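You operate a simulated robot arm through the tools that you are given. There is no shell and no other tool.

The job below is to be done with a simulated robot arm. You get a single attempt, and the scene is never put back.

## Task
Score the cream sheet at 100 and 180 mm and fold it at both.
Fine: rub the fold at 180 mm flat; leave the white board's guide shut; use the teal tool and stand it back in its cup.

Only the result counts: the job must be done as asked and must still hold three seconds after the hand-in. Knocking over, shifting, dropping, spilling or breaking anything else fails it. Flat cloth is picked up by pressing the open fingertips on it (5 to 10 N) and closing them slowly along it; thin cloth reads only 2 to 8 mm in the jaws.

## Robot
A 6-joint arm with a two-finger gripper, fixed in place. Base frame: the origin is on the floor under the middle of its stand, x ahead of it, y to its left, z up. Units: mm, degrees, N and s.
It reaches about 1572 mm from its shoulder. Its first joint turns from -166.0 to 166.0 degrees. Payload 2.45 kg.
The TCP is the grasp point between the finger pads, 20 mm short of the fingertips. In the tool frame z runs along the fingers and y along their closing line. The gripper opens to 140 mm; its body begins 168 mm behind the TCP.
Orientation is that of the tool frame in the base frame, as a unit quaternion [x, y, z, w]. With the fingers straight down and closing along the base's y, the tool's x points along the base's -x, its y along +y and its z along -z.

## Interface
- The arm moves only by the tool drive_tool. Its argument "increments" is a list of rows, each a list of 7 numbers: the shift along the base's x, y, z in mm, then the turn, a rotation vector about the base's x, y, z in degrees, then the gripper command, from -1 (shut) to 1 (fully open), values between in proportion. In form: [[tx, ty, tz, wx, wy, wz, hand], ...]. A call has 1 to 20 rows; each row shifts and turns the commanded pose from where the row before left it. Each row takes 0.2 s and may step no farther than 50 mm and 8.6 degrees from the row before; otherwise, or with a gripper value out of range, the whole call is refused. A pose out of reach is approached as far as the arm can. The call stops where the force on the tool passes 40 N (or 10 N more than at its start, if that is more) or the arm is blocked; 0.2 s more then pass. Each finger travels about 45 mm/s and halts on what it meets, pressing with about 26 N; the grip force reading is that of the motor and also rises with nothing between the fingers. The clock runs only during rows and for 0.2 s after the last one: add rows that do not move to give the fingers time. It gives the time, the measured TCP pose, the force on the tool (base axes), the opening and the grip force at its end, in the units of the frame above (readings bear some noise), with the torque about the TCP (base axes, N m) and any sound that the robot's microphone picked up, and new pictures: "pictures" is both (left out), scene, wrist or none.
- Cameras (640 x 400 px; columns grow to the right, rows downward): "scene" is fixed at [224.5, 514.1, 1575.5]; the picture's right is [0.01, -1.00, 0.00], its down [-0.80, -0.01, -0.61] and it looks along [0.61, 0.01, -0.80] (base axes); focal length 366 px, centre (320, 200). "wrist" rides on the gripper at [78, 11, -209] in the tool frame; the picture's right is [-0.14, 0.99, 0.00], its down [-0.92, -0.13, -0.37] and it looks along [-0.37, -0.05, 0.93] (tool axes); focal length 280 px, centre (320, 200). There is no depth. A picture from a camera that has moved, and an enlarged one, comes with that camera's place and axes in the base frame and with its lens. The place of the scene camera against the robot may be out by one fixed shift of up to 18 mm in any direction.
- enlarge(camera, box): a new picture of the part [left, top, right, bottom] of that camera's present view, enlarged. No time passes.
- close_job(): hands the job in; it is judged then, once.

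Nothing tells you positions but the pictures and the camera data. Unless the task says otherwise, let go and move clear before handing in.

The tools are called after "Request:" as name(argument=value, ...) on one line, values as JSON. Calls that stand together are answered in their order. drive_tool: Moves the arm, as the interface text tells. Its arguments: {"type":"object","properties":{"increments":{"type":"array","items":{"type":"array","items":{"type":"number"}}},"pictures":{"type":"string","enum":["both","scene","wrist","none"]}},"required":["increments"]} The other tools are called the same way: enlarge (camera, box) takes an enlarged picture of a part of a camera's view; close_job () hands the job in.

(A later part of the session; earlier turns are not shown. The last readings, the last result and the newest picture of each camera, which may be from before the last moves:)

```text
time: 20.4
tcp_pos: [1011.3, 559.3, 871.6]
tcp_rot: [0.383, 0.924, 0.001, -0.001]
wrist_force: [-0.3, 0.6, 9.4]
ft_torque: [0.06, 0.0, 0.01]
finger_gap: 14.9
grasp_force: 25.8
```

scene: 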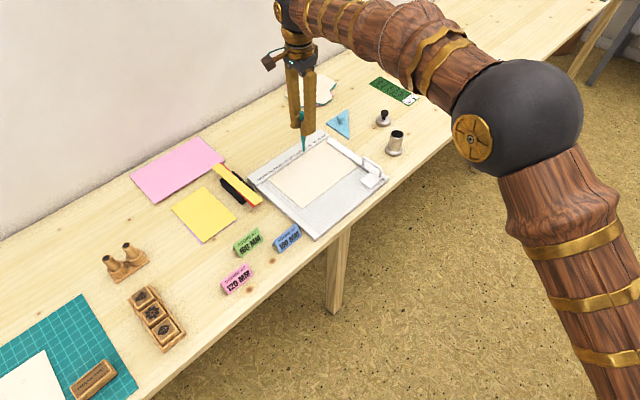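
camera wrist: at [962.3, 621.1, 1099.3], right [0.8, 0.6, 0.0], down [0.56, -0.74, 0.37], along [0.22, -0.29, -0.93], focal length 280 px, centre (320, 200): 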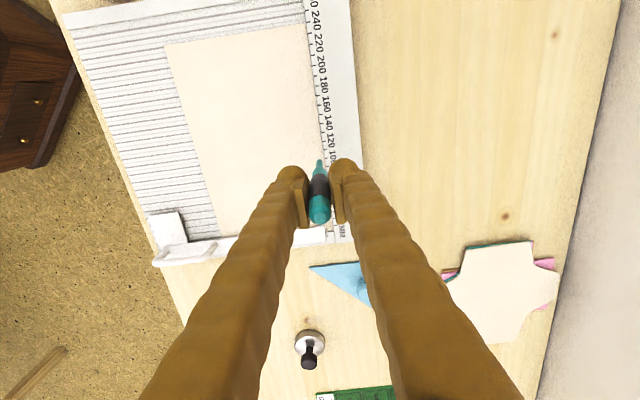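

Contact: 9.4 N at TCP z≈872. I'll begin dragging along the groove toward the front in short strokes, checking the force.

Request:
drive_tool(increments=[[-2, -2, 0, 0, 0, 0, -1], [-3, -3, 0, 0, 0, 0, -1], [-3, -3, 0, 0, 0, 0, -1]], pictures="scene")

Request:
enlarge(camera="scene", box=[285, 130, 335, 170])

```text
time: 21.2
tcp_pos: [1000.1, 549.7, 871.2]
tcp_rot: [0.383, 0.924, 0.001, 0.0]
wrist_force: [0.4, 1.3, 4.8]
ft_torque: [0.18, -0.13, 0.0]
finger_gap: 14.9
grasp_force: 25.8
```

scene: 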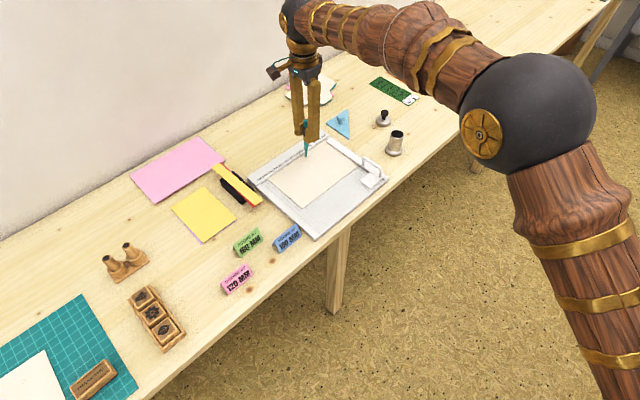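

```text
10.00 times, centred on (310, 150) of scene
camera zoom: at [224.5, 514.1, 1575.5], right [0.01, -1.0, 0.0], down [-0.8, -0.01, -0.61], along [0.61, 0.01, -0.8], focal length 3661 px, centre (420, 700)
```

zoom: 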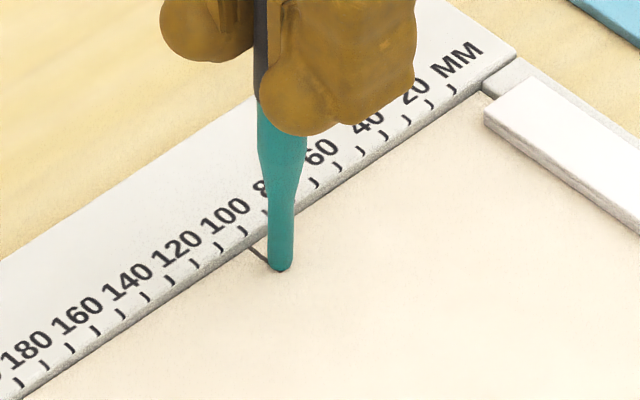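

A score line is appearing at the 100 tick. I'll continue the stroke in short steps, keeping the force around 5–9 N.

Request:
drive_tool(increments=[[-3.5, -3.5, 0, 0, 0, 0, -1], [-3.5, -3.5, -0.2, 0, 0, 0, -1], [-3.5, -3.5, 0, 0, 0, 0, -1], [-3.5, -3.5, 0, 0, 0, 0, -1]], pictures="none")

Request:
enlarge(camera="scene", box=[285, 130, 345, 180])

```text
time: 22.2
tcp_pos: [988.4, 536.1, 871.7]
tcp_rot: [0.384, 0.924, -0.001, 0.0]
wrist_force: [2.5, 1.9, 10.9]
ft_torque: [0.29, -0.34, -0.01]
finger_gap: 15.0
grasp_force: 25.5
```

```text
8.00 times, centred on (315, 155) of scene
camera zoom: at [224.5, 514.1, 1575.5], right [0.01, -1.0, 0.0], down [-0.8, -0.01, -0.61], along [0.61, 0.01, -0.8], focal length 2929 px, centre (360, 560)
```

zoom: 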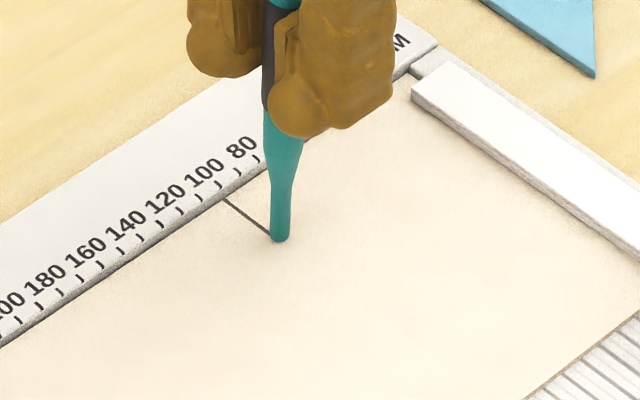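

The line is forming well; force 10.9 N. I'll ease slightly and continue.

Request:
drive_tool(increments=[[-3.5, -3.5, 0.3, 0, 0, 0, -1], [-3.5, -3.5, 0, 0, 0, 0, -1], [-3.5, -3.5, 0, 0, 0, 0, -1], [-3.5, -3.5, 0, 0, 0, 0, -1], [-3.5, -3.5, 0, 0, 0, 0, -1]], pictures="none")

Request:
enlarge(camera="scene", box=[285, 130, 360, 190])

```text
time: 23.4
tcp_pos: [970.6, 519.4, 870.8]
tcp_rot: [0.383, 0.924, 0.0, 0.0]
wrist_force: [4.4, 1.8, 17.1]
ft_torque: [0.26, -0.54, -0.02]
finger_gap: 15.1
grasp_force: 26.2
```

```text
6.67 times, centred on (322, 160) of scene
camera zoom: at [224.5, 514.1, 1575.5], right [0.01, -1.0, 0.0], down [-0.8, -0.01, -0.61], along [0.61, 0.01, -0.8], focal length 2441 px, centre (303, 467)
```

zoom: 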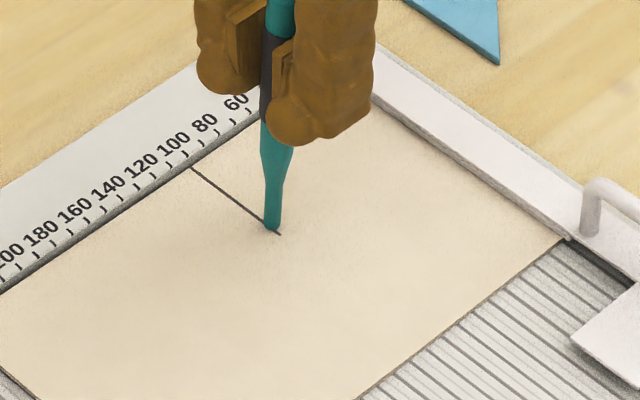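

Force rose to 17 N and the groove pushes slightly toward smaller mm. I'll ease up 0.7 mm, shift about 0.7 mm that way, and continue.

Request:
drive_tool(increments=[[-2.5, -3.2, 0.6, 0, 0, 0, -1], [-3.2, -3.6, 0.2, 0, 0, 0, -1], [-3.5, -3.5, 0, 0, 0, 0, -1], [-3.5, -3.5, 0, 0, 0, 0, -1]], pictures="none")

Request:
enlarge(camera="scene", box=[285, 130, 360, 190])

```text
time: 24.4
tcp_pos: [957.6, 506.1, 871.7]
tcp_rot: [0.383, 0.924, 0.0, 0.0]
wrist_force: [1.8, 1.0, 3.7]
ft_torque: [0.19, -0.11, -0.01]
finger_gap: 15.3
grasp_force: 26.5
```

```text
6.67 times, centred on (322, 160) of scene
camera zoom: at [224.5, 514.1, 1575.5], right [0.01, -1.0, 0.0], down [-0.8, -0.01, -0.61], along [0.61, 0.01, -0.8], focal length 2441 px, centre (303, 467)
```

zoom: 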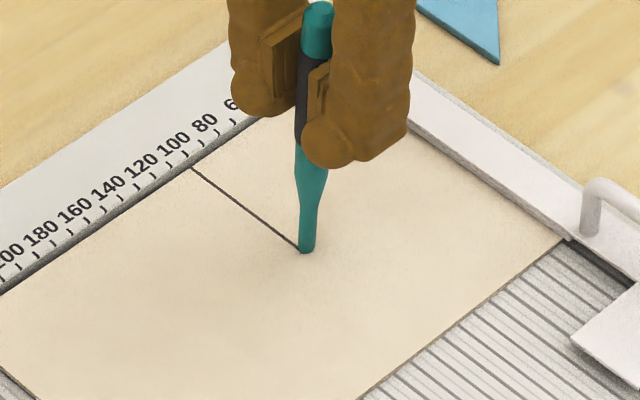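

Force dropped to 3.7 N; the line continues. I'll press slightly more and go on.

Request:
drive_tool(increments=[[0, 0, -0.5, 0, 0, 0, -1], [-3, -3, -0.1, 0, 0, 0, -1], [-3.5, -3.5, 0, 0, 0, 0, -1], [-3.5, -3.5, 0, 0, 0, 0, -1]], pictures="none")

Request:
enlarge(camera="scene", box=[295, 130, 375, 200])

```text
time: 25.4
tcp_pos: [947.4, 495.0, 872.7]
tcp_rot: [0.382, 0.924, 0.0, 0.0]
wrist_force: [0.1, -0.5, -0.2]
ft_torque: [-0.01, 0.02, 0.03]
finger_gap: 15.1
grasp_force: 26.2
```

```text
5.71 times, centred on (335, 165) of scene
camera zoom: at [224.5, 514.1, 1575.5], right [0.01, -1.0, 0.0], down [-0.8, -0.01, -0.61], along [0.61, 0.01, -0.8], focal length 2092 px, centre (234, 400)
```

zoom: 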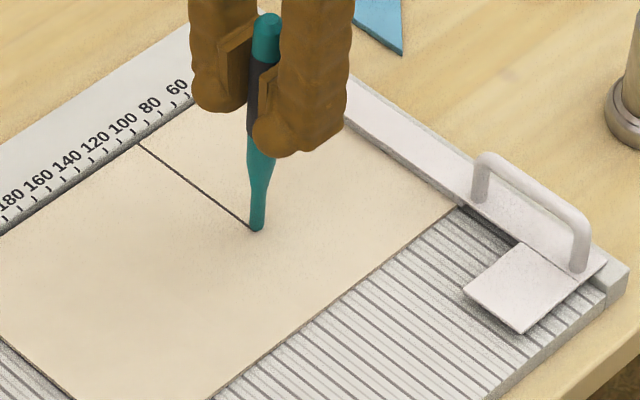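

Contact was lost. I'll lower until contact again, retrace a few mm back, then continue forward.

Request:
drive_tool(increments=[[0, 0, -0.6, 0, 0, 0, -1], [0, 0, -0.6, 0, 0, 0, -1], [0, 0, 0, 0, 0, 0, -1]], pictures="none")

```text
time: 26.2
tcp_pos: [947.6, 495.0, 869.9]
tcp_rot: [0.382, 0.924, 0.0, 0.0]
wrist_force: [1.0, -0.1, 8.6]
ft_torque: [-0.03, -0.05, -0.01]
finger_gap: 15.1
grasp_force: 26.3
```

Request:
drive_tool(increments=[[3, 3, 0, 0, 0, 0, -1], [3, 3, 0, 0, 0, 0, -1], [3, 3, 0, 0, 0, 0, -1]], pictures="none")

Request:
enlarge(camera="scene", box=[295, 130, 375, 200])

```text
time: 27.0
tcp_pos: [957.5, 502.7, 869.8]
tcp_rot: [0.382, 0.924, 0.0, 0.0]
wrist_force: [-3.2, -3.3, 13.4]
ft_torque: [-0.34, 0.4, 0.0]
finger_gap: 15.3
grasp_force: 26.4
```

```text
5.71 times, centred on (335, 165) of scene
camera zoom: at [224.5, 514.1, 1575.5], right [0.01, -1.0, 0.0], down [-0.8, -0.01, -0.61], along [0.61, 0.01, -0.8], focal length 2092 px, centre (234, 400)
```

zoom: 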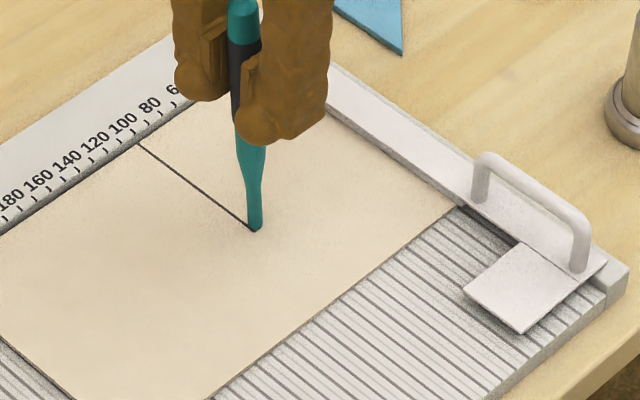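

The tip appears to lag when I reverse, so the tool may be tilting in the grip. I'll look at it closely.

Request:
enlarge(camera="wrist", box=[270, 110, 370, 240])

Request:
enlarge(camera="scene", box=[310, 110, 360, 180])

```text
3.08 times, centred on (320, 175) of wrist
camera zoom: at [909.8, 565.3, 1078.8], right [0.8, 0.6, 0.0], down [0.56, -0.74, 0.37], along [0.22, -0.29, -0.93], focal length 863 px, centre (320, 277)
```

zoom: 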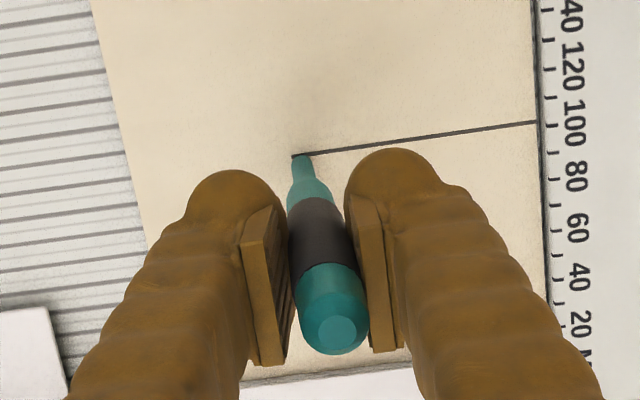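

```text
5.71 times, centred on (335, 145) of scene
camera zoom: at [224.5, 514.1, 1575.5], right [0.01, -1.0, 0.0], down [-0.8, -0.01, -0.61], along [0.61, 0.01, -0.8], focal length 2092 px, centre (234, 514)
```

zoom: 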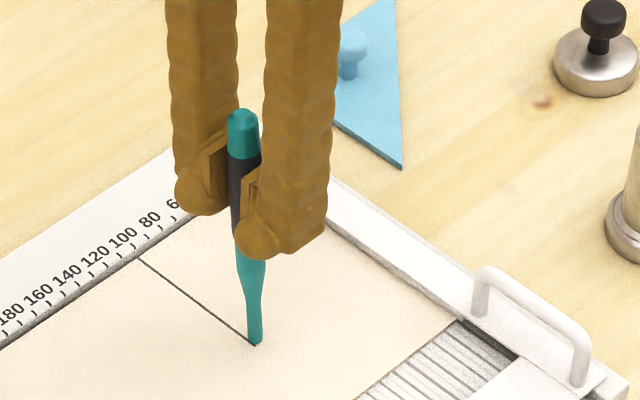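

The tool tilts a few degrees in the grip when dragged, so one-directional strokes are better. I'll resume forward strokes with light pressure.

Request:
drive_tool(increments=[[-3, -3, 0.2, 0, 0, 0, -1], [-3.5, -3.5, 0, 0, 0, 0, -1], [-3.5, -3.5, 0, 0, 0, 0, -1], [-3.5, -3.5, 0, 0, 0, 0, -1], [-3.5, -3.5, 0, 0, 0, 0, -1]], pictures="none")

Request:
enlarge(camera="wrist", box=[250, 110, 370, 240])

```text
time: 28.2
tcp_pos: [939.5, 488.6, 869.7]
tcp_rot: [0.383, 0.924, 0.0, 0.001]
wrist_force: [-0.2, 0.6, 0.6]
ft_torque: [0.03, 0.02, -0.01]
finger_gap: 15.1
grasp_force: 26.1
```

```text
3.08 times, centred on (310, 175) of wrist
camera zoom: at [892.7, 548.8, 1079.0], right [0.8, 0.6, 0.0], down [0.56, -0.74, 0.37], along [0.22, -0.29, -0.93], focal length 863 px, centre (351, 277)
```

zoom: 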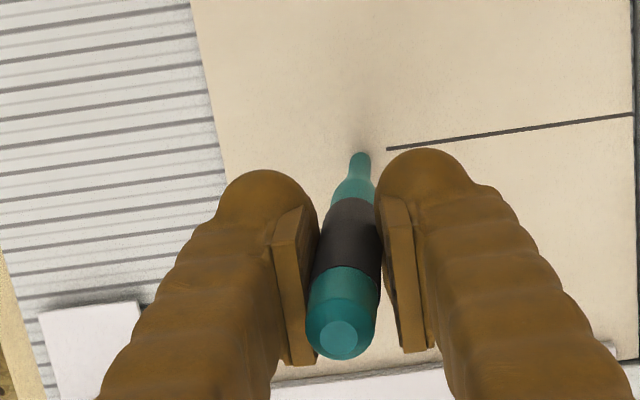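

The tip lifted off for about 10 mm. I'll go back to before the line's end, press to contact again, and continue with more preload.

Request:
drive_tool(increments=[[4.5, 4.5, 0.5, 0, 0, 0, -1], [4.5, 4.5, 0, 0, 0, 0, -1], [0, 0, -0.5, 0, 0, 0, -1], [0, 0, -0.7, 0, 0, 0, -1], [0, 0, 0, 0, 0, 0, -1]], pictures="none")

```text
time: 29.4
tcp_pos: [950.4, 495.7, 869.6]
tcp_rot: [0.383, 0.924, 0.0, 0.0]
wrist_force: [0.3, -0.1, 4.3]
ft_torque: [0.05, -0.05, -0.01]
finger_gap: 14.9
grasp_force: 25.5
```

Request:
enlarge(camera="wrist", box=[280, 110, 380, 190])

```text
5.00 times, centred on (330, 150) of wrist
camera zoom: at [901.8, 557.9, 1078.6], right [0.8, 0.6, 0.0], down [0.56, -0.74, 0.37], along [0.22, -0.29, -0.93], focal length 1402 px, centre (270, 450)
```

zoom: 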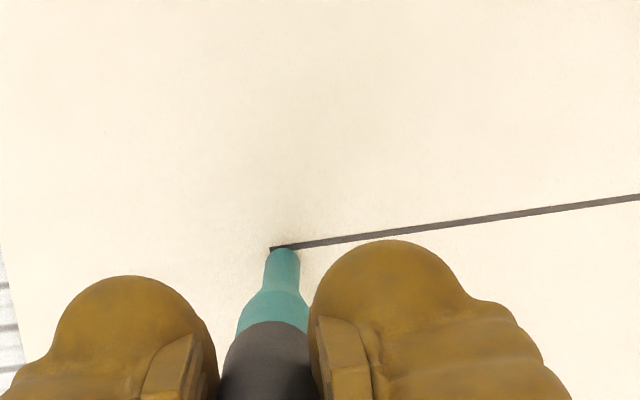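

The tip has drifted about 2 mm below the line (toward smaller mm). I'll lift slightly, shift back onto the line, and press again.

Request:
drive_tool(increments=[[0, 0, 2, 0, 0, 0, -1], [-0.6, 2.6, 0, 0, 0, 0, -1], [0, 0, -1, 0, 0, 0, -1], [0, 0, -1, 0, 0, 0, -1], [0, 0, -0.2, 0, 0, 0, -1], [0, 0, 0, 0, 0, 0, -1]], pictures="none")

Request:
enlarge(camera="wrist", box=[280, 110, 380, 190])

```text
time: 30.8
tcp_pos: [948.4, 498.5, 870.1]
tcp_rot: [0.383, 0.924, 0.001, 0.0]
wrist_force: [0.3, -0.2, 3.5]
ft_torque: [0.09, 0.01, 0.03]
finger_gap: 15.0
grasp_force: 25.9
```

```text
5.00 times, centred on (330, 150) of wrist
camera zoom: at [901.4, 560.1, 1078.7], right [0.8, 0.6, 0.0], down [0.56, -0.74, 0.37], along [0.22, -0.29, -0.93], focal length 1402 px, centre (270, 450)
```

zoom: 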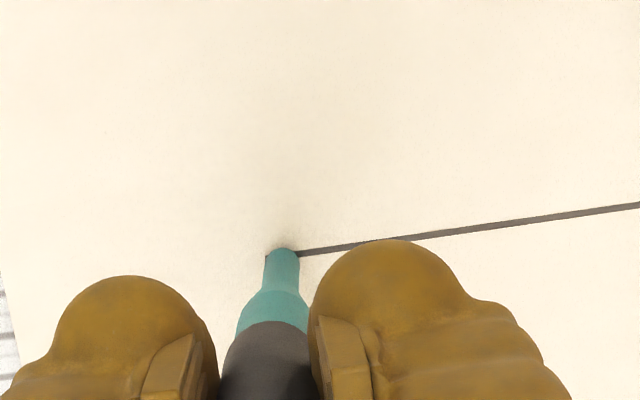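

The tip is back on the line. I'll press a bit more and continue forward.

Request:
drive_tool(increments=[[0, 0, -0.5, 0, 0, 0, -1], [-3, -3, 0, 0, 0, 0, -1], [-3, -3, 0, 0, 0, 0, -1], [-3, -3, 0, 0, 0, 0, -1]], pictures="none")

Request:
enlarge(camera="wrist", box=[280, 110, 380, 190])

```text
time: 31.8
tcp_pos: [940.4, 488.5, 869.0]
tcp_rot: [0.382, 0.924, 0.0, 0.0]
wrist_force: [2.0, 1.8, 8.3]
ft_torque: [0.17, -0.26, 0.0]
finger_gap: 14.8
grasp_force: 26.0
```

```text
5.00 times, centred on (330, 150) of wrist
camera zoom: at [892.2, 550.5, 1078.1], right [0.8, 0.6, 0.0], down [0.56, -0.74, 0.37], along [0.22, -0.29, -0.93], focal length 1402 px, centre (270, 450)
```

zoom: 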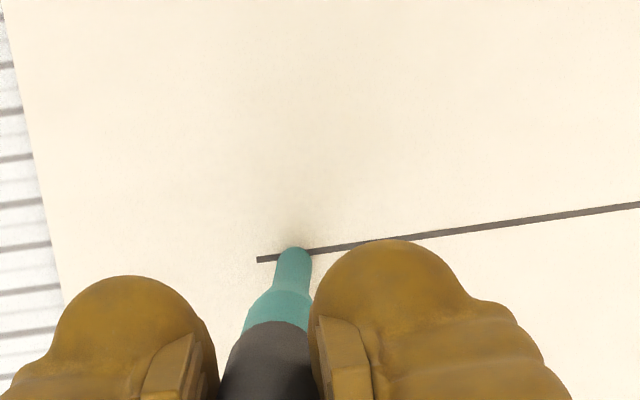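

Line is continuing well at 8 N. Onward.

Request:
drive_tool(increments=[[-3, -3, 0, 0, 0, 0, -1], [-3, -3, 0, 0, 0, 0, -1], [-3, -3, 0, 0, 0, 0, -1], [-3, -3, 0, 0, 0, 0, -1]], pictures="none")

Request:
enlarge(camera="wrist", box=[260, 110, 360, 190])

```text
time: 32.8
tcp_pos: [926.9, 478.5, 868.5]
tcp_rot: [0.383, 0.924, 0.0, 0.0]
wrist_force: [0.8, 0.8, 4.3]
ft_torque: [0.13, -0.14, 0.04]
finger_gap: 15.0
grasp_force: 26.1
```

```text
5.00 times, centred on (310, 150) of wrist
camera zoom: at [880.2, 538.9, 1078.3], right [0.8, 0.6, 0.0], down [0.56, -0.74, 0.37], along [0.22, -0.29, -0.93], focal length 1402 px, centre (370, 450)
```

zoom: 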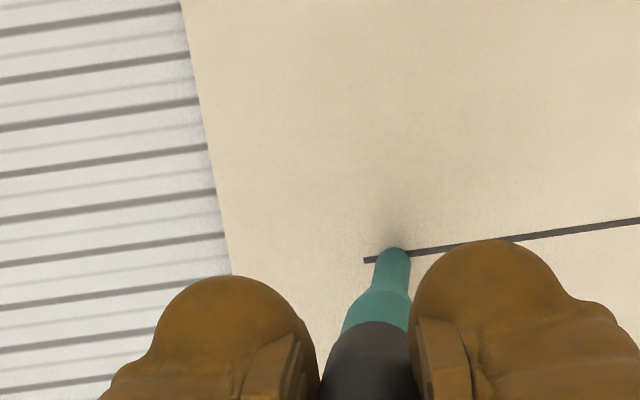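

About 37 mm of sheet remain. I'll continue with a touch more pressure.

Request:
drive_tool(increments=[[-3, -3, -0.3, 0, 0, 0, -1], [-3, -3, 0, 0, 0, 0, -1], [-3, -3, 0, 0, 0, 0, -1], [-3, -3, 0, 0, 0, 0, -1]], pictures="none")

Request:
enlarge(camera="wrist", box=[260, 110, 360, 190])

```text
time: 33.8
tcp_pos: [916.9, 466.0, 868.6]
tcp_rot: [0.383, 0.924, 0.001, 0.0]
wrist_force: [2.2, 0.6, 9.8]
ft_torque: [0.18, -0.29, 0.0]
finger_gap: 15.1
grasp_force: 25.9
```

```text
5.00 times, centred on (310, 150) of wrist
camera zoom: at [868.9, 527.3, 1077.8], right [0.8, 0.6, 0.0], down [0.56, -0.74, 0.37], along [0.22, -0.29, -0.93], focal length 1402 px, centre (370, 450)
```

zoom: 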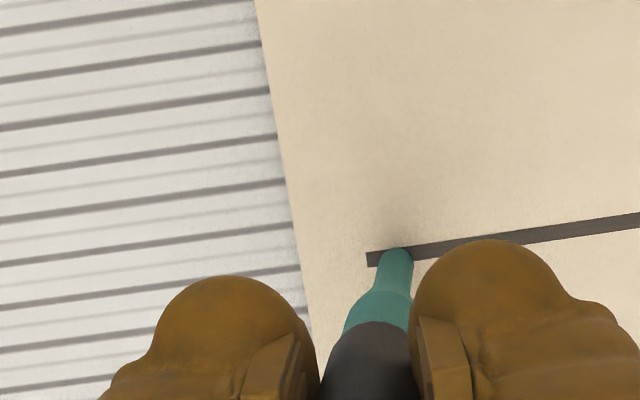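

The line just became bolder, probably because enough of it is scored. I'll finish to the front edge.

Request:
drive_tool(increments=[[-3, -3, 0, 0, 0, 0, -1], [-3, -3, 0, 0, 0, 0, -1], [-3, -3, 0, 0, 0, 0, -1], [-3, -3, 0, 0, 0, 0, -1]], pictures="none")

Request:
enlarge(camera="wrist", box=[260, 110, 360, 190])

```text
time: 34.8
tcp_pos: [903.1, 454.8, 868.4]
tcp_rot: [0.382, 0.924, 0.0, 0.0]
wrist_force: [4.5, 2.1, 15.0]
ft_torque: [0.33, -0.54, -0.02]
finger_gap: 15.0
grasp_force: 25.9
```

```text
5.00 times, centred on (310, 150) of wrist
camera zoom: at [855.6, 516.0, 1077.6], right [0.8, 0.6, 0.0], down [0.56, -0.74, 0.37], along [0.22, -0.29, -0.93], focal length 1402 px, centre (370, 450)
```

zoom: 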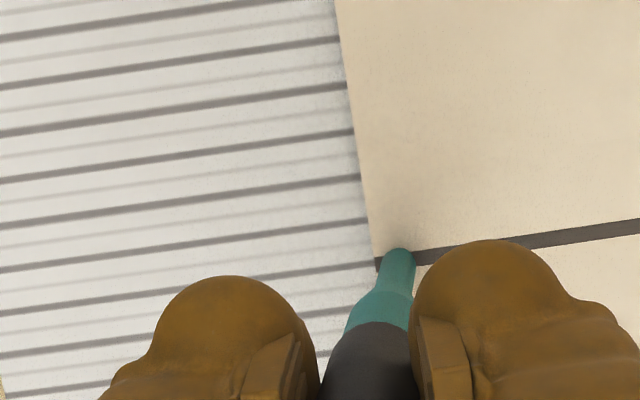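

The 100 mm score now runs edge to edge, on its groove. I'll lift and move to the ruler end of the 180 mm line.

Request:
drive_tool(increments=[[0, 0, 8, 0, 0, 0, -1], [0, 0, 20, 0, 0, 0, -1], [10.2, 32.5, 0, 0, 0, 0, -1], [10.2, 32.5, 0, 0, 0, 0, -1], [10.2, 32.5, 0, 0, 0, 0, -1], [10.2, 32.5, 0, 0, 0, 0, -1], [10.2, 32.5, 0, 0, 0, 0, -1], [0, 0, -10, 0, 0, 0, -1], [0, 0, 0, 0, 0, 0, -1], [0, 0, 0, 0, 0, 0, -1]], pictures="both")

Request:
enlarge(camera="wrist", box=[290, 100, 370, 180])

Request:
enlarge(camera="scene", box=[250, 120, 390, 230])

```text
time: 37.0
tcp_pos: [956.1, 615.5, 887.2]
tcp_rot: [0.382, 0.924, 0.0, -0.001]
wrist_force: [-0.6, 0.3, -1.2]
ft_torque: [-0.01, 0.0, -0.01]
finger_gap: 15.1
grasp_force: 26.0
camera wrist: at [908.6, 677.0, 1095.5], right [0.8, 0.6, 0.0], down [0.56, -0.74, 0.37], along [0.22, -0.29, -0.93], focal length 280 px, centre (320, 200)
```

scene: 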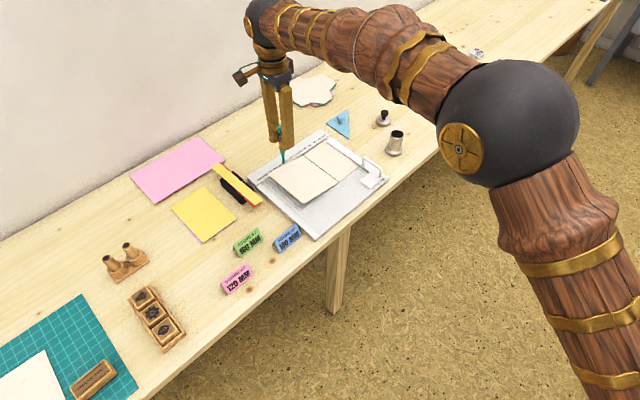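
wrist: 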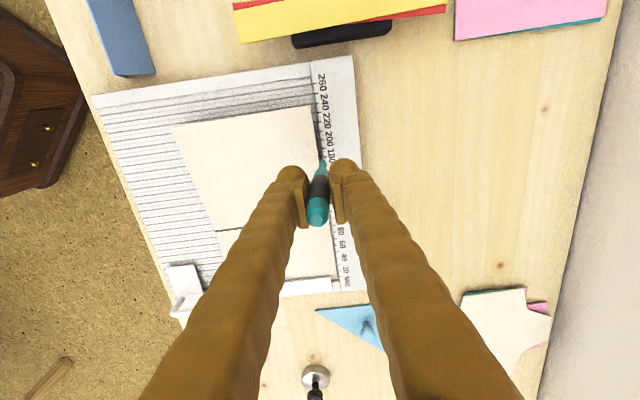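

```text
5.00 times, centred on (330, 140) of wrist
camera zoom: at [908.6, 677.0, 1095.5], right [0.8, 0.6, 0.0], down [0.56, -0.74, 0.37], along [0.22, -0.29, -0.93], focal length 1402 px, centre (270, 500)
```

zoom: 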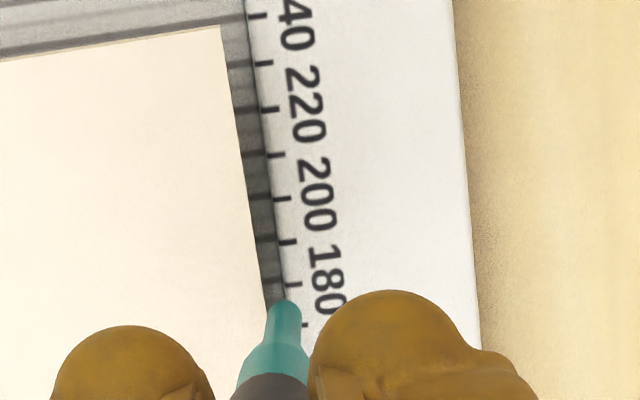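

```text
3.64 times, centred on (320, 175) of scene
camera zoom: at [224.5, 514.1, 1575.5], right [0.01, -1.0, 0.0], down [-0.8, -0.01, -0.61], along [0.61, 0.01, -0.8], focal length 1331 px, centre (320, 291)
```

zoom: 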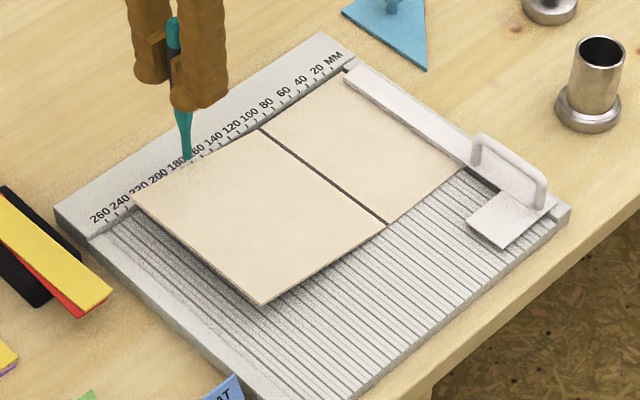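

The scored sheet has sprung up at the 100 mm crease: the left panel is raised. I'll zoom to see exactly how it sits before scoring at 180.

Request:
enlarge(camera="scene", box=[262, 130, 342, 190])

Request:
enlarge(camera="wrist", box=[90, 50, 350, 300])

Request:
enlarge(camera="scene", box=[280, 160, 340, 215])

```text
6.67 times, centred on (302, 160) of scene
camera zoom: at [224.5, 514.1, 1575.5], right [0.01, -1.0, 0.0], down [-0.8, -0.01, -0.61], along [0.61, 0.01, -0.8], focal length 2441 px, centre (440, 467)
```

zoom: 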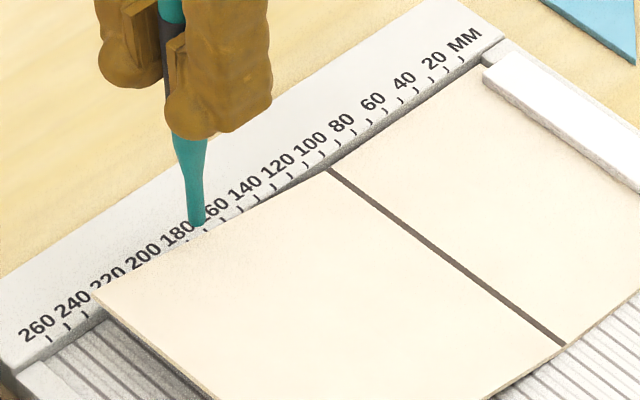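

```text
1.60 times, centred on (220, 175) of wrist
camera zoom: at [908.6, 677.0, 1095.5], right [0.8, 0.6, 0.0], down [0.56, -0.74, 0.37], along [0.22, -0.29, -0.93], focal length 449 px, centre (480, 240)
```

zoom: 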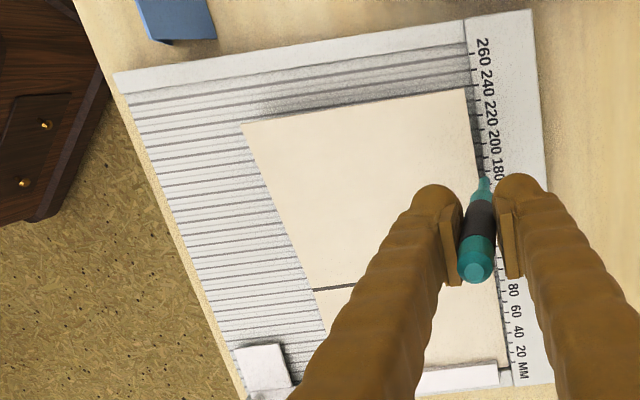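

```text
7.27 times, centred on (310, 188) of scene
camera zoom: at [224.5, 514.1, 1575.5], right [0.01, -1.0, 0.0], down [-0.8, -0.01, -0.61], along [0.61, 0.01, -0.8], focal length 2663 px, centre (393, 291)
```

zoom: 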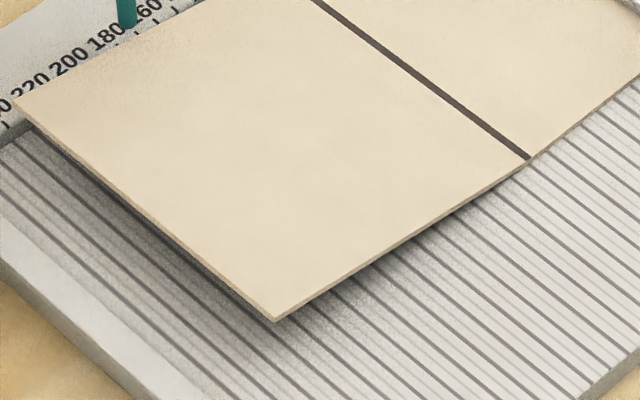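

The panel beyond 100 mm is raised ~7° and was dragged ~5 mm off the ruler by the stroke. For 180 mm I'll score from the front edge toward the ruler so friction pushes it back; moving to the front end now.

Request:
drive_tool(increments=[[0, 0, 15, 0, 0, 0, -1], [-24.9, -24.1, 0, 0, 0, 0, -1], [-24.9, -24.1, 0, 0, 0, 0, -1], [-24.9, -24.1, 0, 0, 0, 0, -1], [-24.7, -23.9, 0, 0, 0, 0, -1], [0, 0, 0, 0, 0, 0, -1], [0, 0, 0, 0, 0, 0, -1]], pictures="both")

Request:
enlarge(camera="wrist", box=[270, 90, 370, 180])

Request:
enlarge(camera="scene", box=[270, 130, 350, 210])

```text
time: 38.6
tcp_pos: [854.6, 521.6, 901.5]
tcp_rot: [0.383, 0.924, 0.0, 0.0]
wrist_force: [-0.2, -0.4, -0.7]
ft_torque: [0.01, -0.02, -0.01]
finger_gap: 15.2
grasp_force: 25.6
camera wrist: at [805.9, 583.1, 1109.6], right [0.8, 0.6, 0.0], down [0.56, -0.74, 0.37], along [0.22, -0.29, -0.93], focal length 280 px, centre (320, 200)
```

scene: 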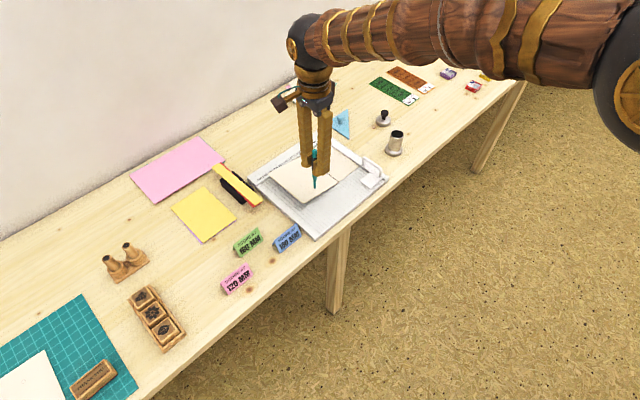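
wrist: 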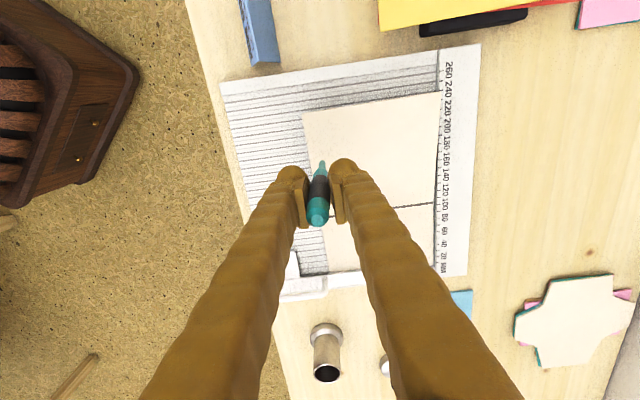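

```text
4.44 times, centred on (320, 135) of wrist
camera zoom: at [805.9, 583.1, 1109.6], right [0.8, 0.6, 0.0], down [0.56, -0.74, 0.37], along [0.22, -0.29, -0.93], focal length 1246 px, centre (320, 489)
```

zoom: 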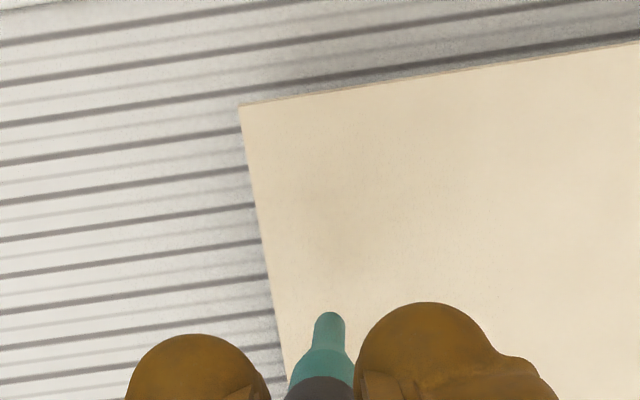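

```text
5.00 times, centred on (310, 170) of scene
camera zoom: at [224.5, 514.1, 1575.5], right [0.01, -1.0, 0.0], down [-0.8, -0.01, -0.61], along [0.61, 0.01, -0.8], focal length 1831 px, centre (370, 350)
```

zoom: 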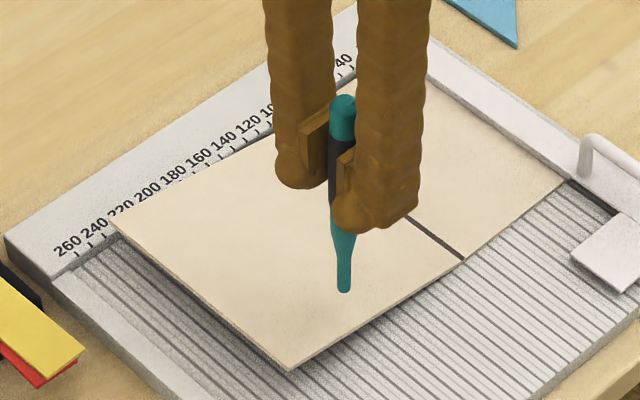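

The hand is ~4 mm off toward larger mm; I'll shift onto the 180 line 5 mm inside the front edge and lower toward the sheet.

Request:
drive_tool(increments=[[-4.5, -10.1, 0, 0, 0, 0, -1], [0, 0, -8, 0, 0, 0, -1], [0, 0, -5, 0, 0, 0, -1], [0, 0, -3, 0, 0, 0, -1], [0, 0, 0, 0, 0, 0, -1]], pictures="none")

Request:
enlarge(camera="wrist", box=[270, 90, 370, 180])

Request:
enlarge(camera="scene", box=[270, 130, 350, 210])

```text
time: 39.8
tcp_pos: [849.3, 511.1, 884.2]
tcp_rot: [0.382, 0.924, 0.0, 0.0]
wrist_force: [-0.2, -0.4, -0.6]
ft_torque: [-0.02, 0.0, -0.05]
finger_gap: 14.8
grasp_force: 25.7
```

```text
4.44 times, centred on (320, 135) of wrist
camera zoom: at [802.4, 572.9, 1094.5], right [0.8, 0.6, 0.0], down [0.56, -0.74, 0.37], along [0.22, -0.29, -0.93], focal length 1246 px, centre (320, 489)
```

zoom: 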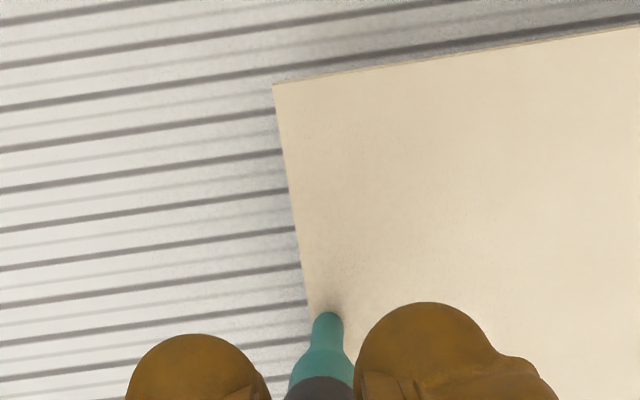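

```text
5.00 times, centred on (310, 170) of scene
camera zoom: at [224.5, 514.1, 1575.5], right [0.01, -1.0, 0.0], down [-0.8, -0.01, -0.61], along [0.61, 0.01, -0.8], focal length 1831 px, centre (370, 350)
```

zoom: 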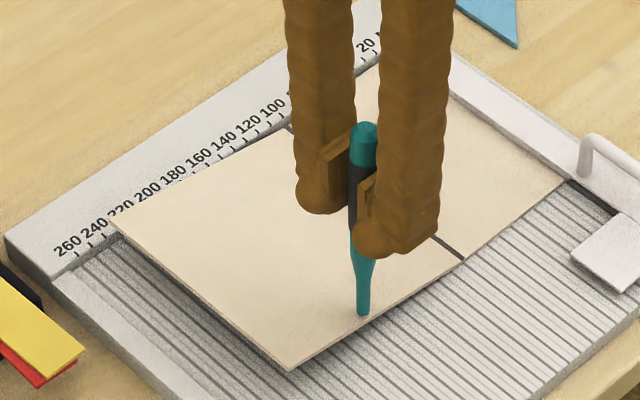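

The tip is on the 180 line about 5 mm inside the front edge. I'll press the raised panel down to the board in small steps.

Request:
drive_tool(increments=[[0, 0, -3, 0, 0, 0, -1], [0, 0, -3, 0, 0, 0, -1], [0, 0, -2, 0, 0, 0, -1], [0, 0, -2, 0, 0, 0, -1], [0, 0, 0, 0, 0, 0, -1]], pictures="none")

Request:
enlarge(camera="scene", box=[270, 130, 350, 210])

```text
time: 41.0
tcp_pos: [850.1, 510.8, 874.9]
tcp_rot: [0.383, 0.924, 0.0, 0.0]
wrist_force: [0.5, 1.6, -0.7]
ft_torque: [-0.04, -0.01, 0.01]
finger_gap: 15.2
grasp_force: 25.5
```

```text
5.00 times, centred on (310, 170) of scene
camera zoom: at [224.5, 514.1, 1575.5], right [0.01, -1.0, 0.0], down [-0.8, -0.01, -0.61], along [0.61, 0.01, -0.8], focal length 1831 px, centre (370, 350)
```

zoom: 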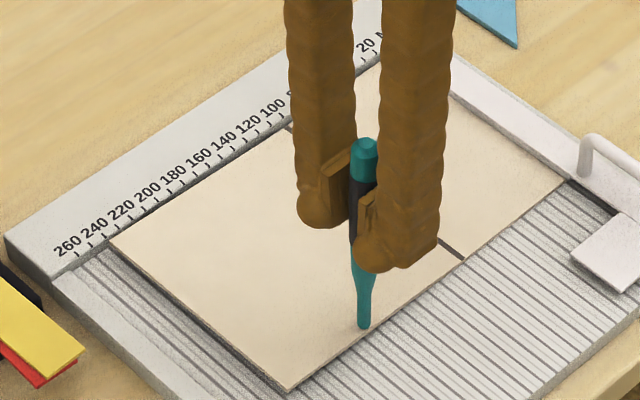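

The panel is going flat under the tip. A few more mm to solid contact.

Request:
drive_tool(increments=[[0, 0, -1.5, 0, 0, 0, -1], [0, 0, -1.5, 0, 0, 0, -1], [0, 0, -1, 0, 0, 0, -1], [0, 0, 0, 0, 0, 0, -1]], pictures="none")

```text
time: 42.0
tcp_pos: [850.8, 511.9, 869.6]
tcp_rot: [0.382, 0.924, 0.0, 0.001]
wrist_force: [0.2, 0.0, 0.1]
ft_torque: [0.01, -0.02, 0.0]
finger_gap: 14.9
grasp_force: 26.7
```

Request:
drive_tool(increments=[[0, 0, -1, 0, 0, 0, -1], [0, 0, -0.5, 0, 0, 0, -1], [0, 0, 0, 0, 0, 0, -1]], pictures="none")

Request:
enlarge(camera="wrist", box=[270, 90, 370, 180])

```text
time: 42.8
tcp_pos: [851.0, 510.3, 868.0]
tcp_rot: [0.382, 0.924, 0.002, 0.0]
wrist_force: [-0.4, 0.5, 5.8]
ft_torque: [0.17, 0.14, -0.01]
finger_gap: 14.8
grasp_force: 26.1
```

```text
4.44 times, centred on (320, 135) of wrist
camera zoom: at [803.4, 571.6, 1078.0], right [0.8, 0.6, 0.0], down [0.56, -0.74, 0.37], along [0.22, -0.29, -0.93], focal length 1246 px, centre (320, 489)
```

zoom: 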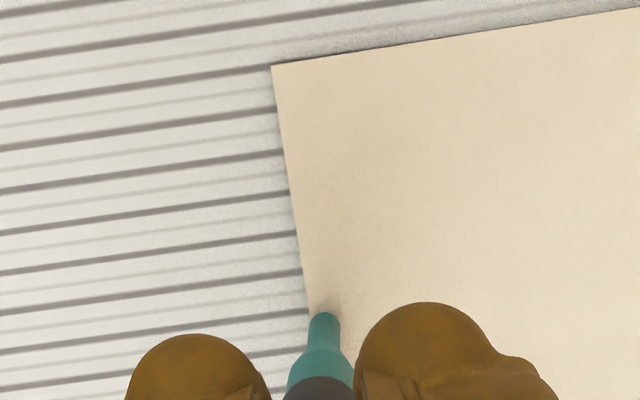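

Contact, sheet flat. The tip is ~2.6 mm low of the 180 groove; I'll lift a little, shift onto it and press again.

Request:
drive_tool(increments=[[0, 0, 2, 0, 0, 0, -1], [-1.8, 1.8, 0, 0, 0, 0, -1], [0, 0, -1, 0, 0, 0, -1], [0, 0, -1, 0, 0, 0, -1], [0, 0, 0, 0, 0, 0, -1]], pictures="none")

Request:
enlarge(camera="wrist", box=[270, 90, 370, 180])

```text
time: 44.0
tcp_pos: [848.3, 511.8, 869.1]
tcp_rot: [0.383, 0.924, 0.0, 0.0]
wrist_force: [0.3, -0.1, -1.3]
ft_torque: [0.01, -0.01, -0.01]
finger_gap: 14.9
grasp_force: 26.0
```

```text
4.44 times, centred on (320, 135) of wrist
camera zoom: at [801.6, 573.0, 1078.8], right [0.8, 0.6, 0.0], down [0.56, -0.74, 0.37], along [0.22, -0.29, -0.93], focal length 1246 px, centre (320, 489)
```

zoom: 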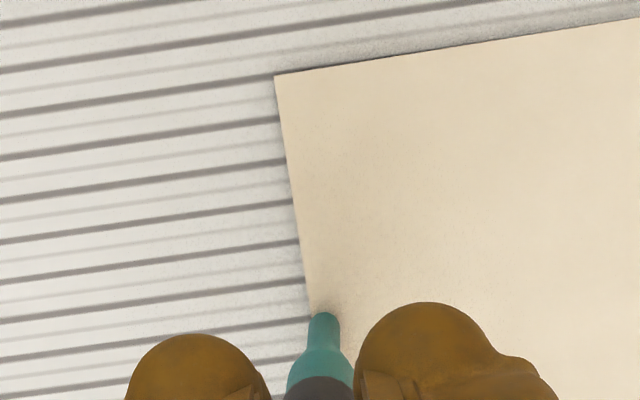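

Now aligned within a millimetre. I'll press and start the stroke toward the ruler.

Request:
drive_tool(increments=[[-0.4, 0.4, -0.8, 0, 0, 0, -1], [0, 0, -0.6, 0, 0, 0, -1], [0, 0, 0, 0, 0, 0, -1]], pictures="none")

```text
time: 44.8
tcp_pos: [847.5, 512.1, 868.9]
tcp_rot: [0.382, 0.924, 0.0, 0.0]
wrist_force: [1.1, -0.4, 3.2]
ft_torque: [-0.1, -0.12, -0.01]
finger_gap: 14.7
grasp_force: 26.0
```

Request:
drive_tool(increments=[[0, 0, -0.4, 0, 0, 0, -1], [2.5, 2.5, 0, 0, 0, 0, -1], [2.5, 2.5, 0, 0, 0, 0, -1], [2.5, 2.5, 0, 0, 0, 0, -1], [2.5, 2.5, 0, 0, 0, 0, -1]], pictures="none")

Request:
enlarge(camera="wrist", box=[270, 90, 370, 180])

```text
time: 46.0
tcp_pos: [858.6, 523.0, 867.9]
tcp_rot: [0.382, 0.924, 0.0, 0.0]
wrist_force: [-1.3, -1.5, 5.0]
ft_torque: [-0.16, 0.13, 0.02]
finger_gap: 14.8
grasp_force: 26.5
```

```text
4.44 times, centred on (320, 135) of wrist
camera zoom: at [810.7, 584.0, 1077.5], right [0.8, 0.6, 0.0], down [0.56, -0.74, 0.37], along [0.22, -0.29, -0.93], focal length 1246 px, centre (320, 489)
```

zoom: 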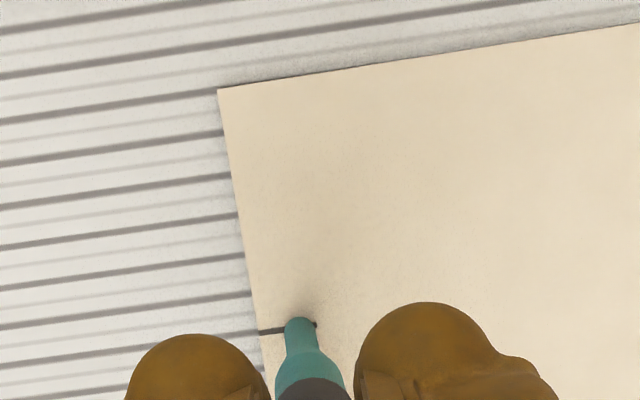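

The 180 mm line has started at the front edge, right on the groove. Continuing toward the ruler.

Request:
drive_tool(increments=[[3.2, 2.8, 0, 0, 0, 0, -1], [3.1, 2.9, 0, 0, 0, 0, -1], [3, 3, 0, 0, 0, 0, -1], [3, 3, 0, 0, 0, 0, -1]], pictures="none")

Request:
enlarge(camera="wrist", box=[270, 90, 370, 180])

```text
time: 47.0
tcp_pos: [870.0, 533.9, 869.6]
tcp_rot: [0.382, 0.924, 0.0, 0.0]
wrist_force: [-0.8, -0.9, 1.3]
ft_torque: [-0.03, 0.06, 0.04]
finger_gap: 15.0
grasp_force: 26.2
```

```text
4.44 times, centred on (320, 135) of wrist
camera zoom: at [822.8, 594.9, 1077.8], right [0.8, 0.6, 0.0], down [0.56, -0.74, 0.37], along [0.22, -0.29, -0.93], focal length 1246 px, centre (320, 489)
```

zoom: 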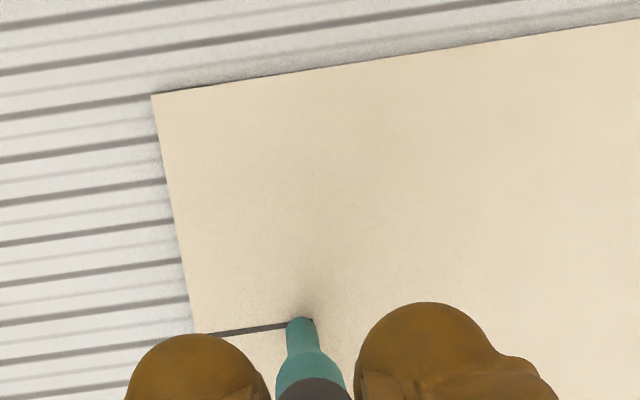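

Force is light (1.3 N); I'll press a bit more and continue.

Request:
drive_tool(increments=[[0, 0, -0.6, 0, 0, 0, -1], [3, 3, 0, 0, 0, 0, -1], [3, 3, 0, 0, 0, 0, -1], [3, 3, 0, 0, 0, 0, -1], [3, 3, 0, 0, 0, 0, -1]], pictures="none")

Request:
enlarge(camera="wrist", box=[270, 90, 370, 180])

```text
time: 48.2
tcp_pos: [883.3, 545.6, 867.9]
tcp_rot: [0.383, 0.924, 0.0, 0.0]
wrist_force: [-2.4, -3.0, 14.6]
ft_torque: [-0.41, 0.25, 0.05]
finger_gap: 15.5
grasp_force: 26.2
```

```text
4.44 times, centred on (320, 135) of wrist
camera zoom: at [835.3, 607.0, 1076.7], right [0.8, 0.6, 0.0], down [0.56, -0.74, 0.37], along [0.22, -0.29, -0.93], focal length 1246 px, centre (320, 489)
```

zoom: 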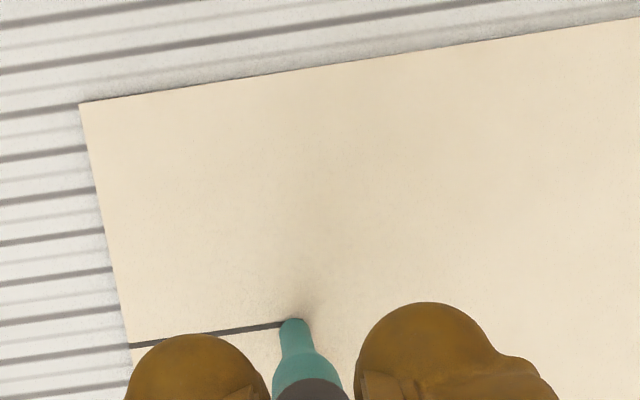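

Request:
drive_tool(increments=[[3, 3, 0.4, 0, 0, 0, -1], [3, 3, 0, 0, 0, 0, -1], [3, 3, 0, 0, 0, 0, -1], [3, 3, 0, 0, 0, 0, -1]], pictures="none")

Request:
enlarge(camera="wrist", box=[270, 90, 370, 180])

```text
time: 49.2
tcp_pos: [893.0, 557.4, 867.9]
tcp_rot: [0.382, 0.924, 0.0, 0.0]
wrist_force: [-1.7, -3.3, 12.0]
ft_torque: [-0.35, 0.32, -0.01]
finger_gap: 15.1
grasp_force: 26.2
```

```text
4.44 times, centred on (320, 135) of wrist
camera zoom: at [846.3, 619.1, 1076.7], right [0.8, 0.6, 0.0], down [0.56, -0.74, 0.37], along [0.22, -0.29, -0.93], focal length 1246 px, centre (320, 489)
```

zoom: 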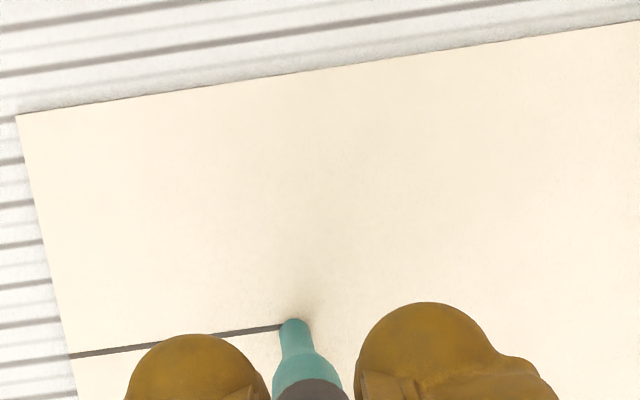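

Request:
drive_tool(increments=[[3.3, 2.7, 0.1, 0, 0, 0, -1], [3.2, 2.8, 0, 0, 0, 0, -1], [3, 3, 0, 0, 0, 0, -1], [3, 3, 0, 0, 0, 0, -1]], pictures="none")

Request:
enlarge(camera="wrist", box=[270, 90, 370, 180])

```text
time: 50.2
tcp_pos: [905.6, 568.5, 868.3]
tcp_rot: [0.383, 0.924, 0.0, 0.0]
wrist_force: [-1.1, -0.3, 2.0]
ft_torque: [-0.05, 0.09, -0.01]
finger_gap: 14.8
grasp_force: 26.1
```

```text
4.44 times, centred on (320, 135) of wrist
camera zoom: at [858.9, 631.0, 1077.3], right [0.8, 0.6, 0.0], down [0.56, -0.74, 0.37], along [0.22, -0.29, -0.93], focal length 1246 px, centre (320, 489)
```

zoom: 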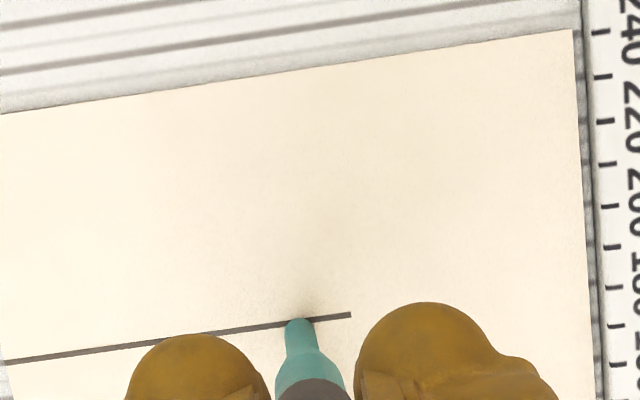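

Request:
drive_tool(increments=[[0, 0, -0.5, 0, 0, 0, -1], [3, 3, 0, 0, 0, 0, -1], [3, 3, 0, 0, 0, 0, -1], [3, 3, 0, 0, 0, 0, -1], [3, 3, 0, 0, 0, 0, -1]], pictures="none")

Request:
enlarge(camera="wrist", box=[270, 90, 370, 180])

```text
time: 51.4
tcp_pos: [919.2, 582.1, 867.5]
tcp_rot: [0.383, 0.924, -0.001, 0.0]
wrist_force: [-1.2, -1.0, 5.2]
ft_torque: [-0.13, 0.14, 0.03]
finger_gap: 15.0
grasp_force: 26.1
```

```text
4.44 times, centred on (320, 135) of wrist
camera zoom: at [872.4, 643.9, 1077.0], right [0.8, 0.6, 0.0], down [0.56, -0.74, 0.37], along [0.22, -0.29, -0.93], focal length 1246 px, centre (320, 489)
```

zoom: 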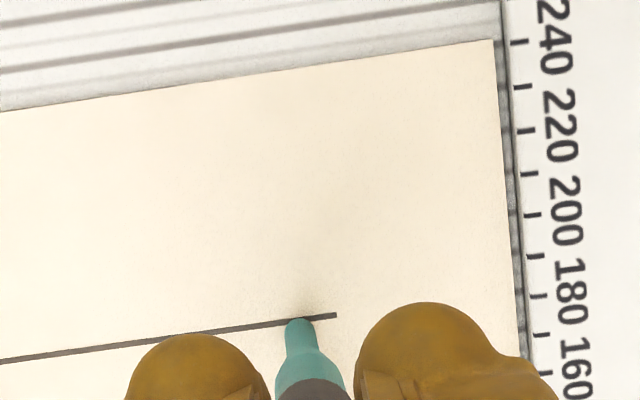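

Request:
drive_tool(increments=[[3, 3, -0.2, 0, 0, 0, -1], [3, 3, 0, 0, 0, 0, -1], [3, 3, 0, 0, 0, 0, -1], [3, 3, 0, 0, 0, 0, -1]], pictures="none")

Request:
enlarge(camera="wrist", box=[270, 90, 370, 180])

```text
time: 52.4
tcp_pos: [931.9, 593.9, 868.0]
tcp_rot: [0.382, 0.924, 0.0, 0.0]
wrist_force: [-3.3, -2.0, 11.9]
ft_torque: [-0.28, 0.33, 0.02]
finger_gap: 15.0
grasp_force: 26.2
```

```text
4.44 times, centred on (320, 135) of wrist
camera zoom: at [883.7, 655.6, 1076.5], right [0.8, 0.6, 0.0], down [0.56, -0.74, 0.37], along [0.22, -0.29, -0.93], focal length 1246 px, centre (320, 489)
```

zoom: 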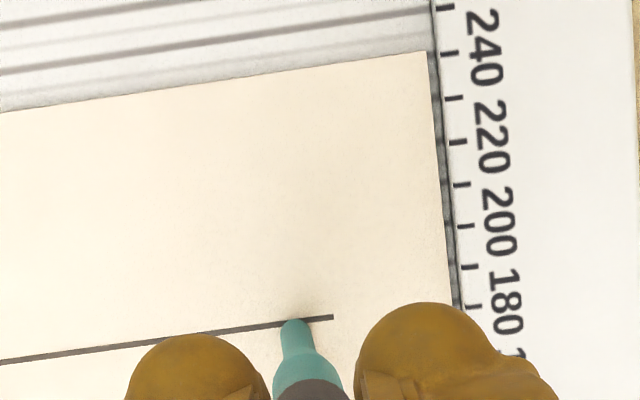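

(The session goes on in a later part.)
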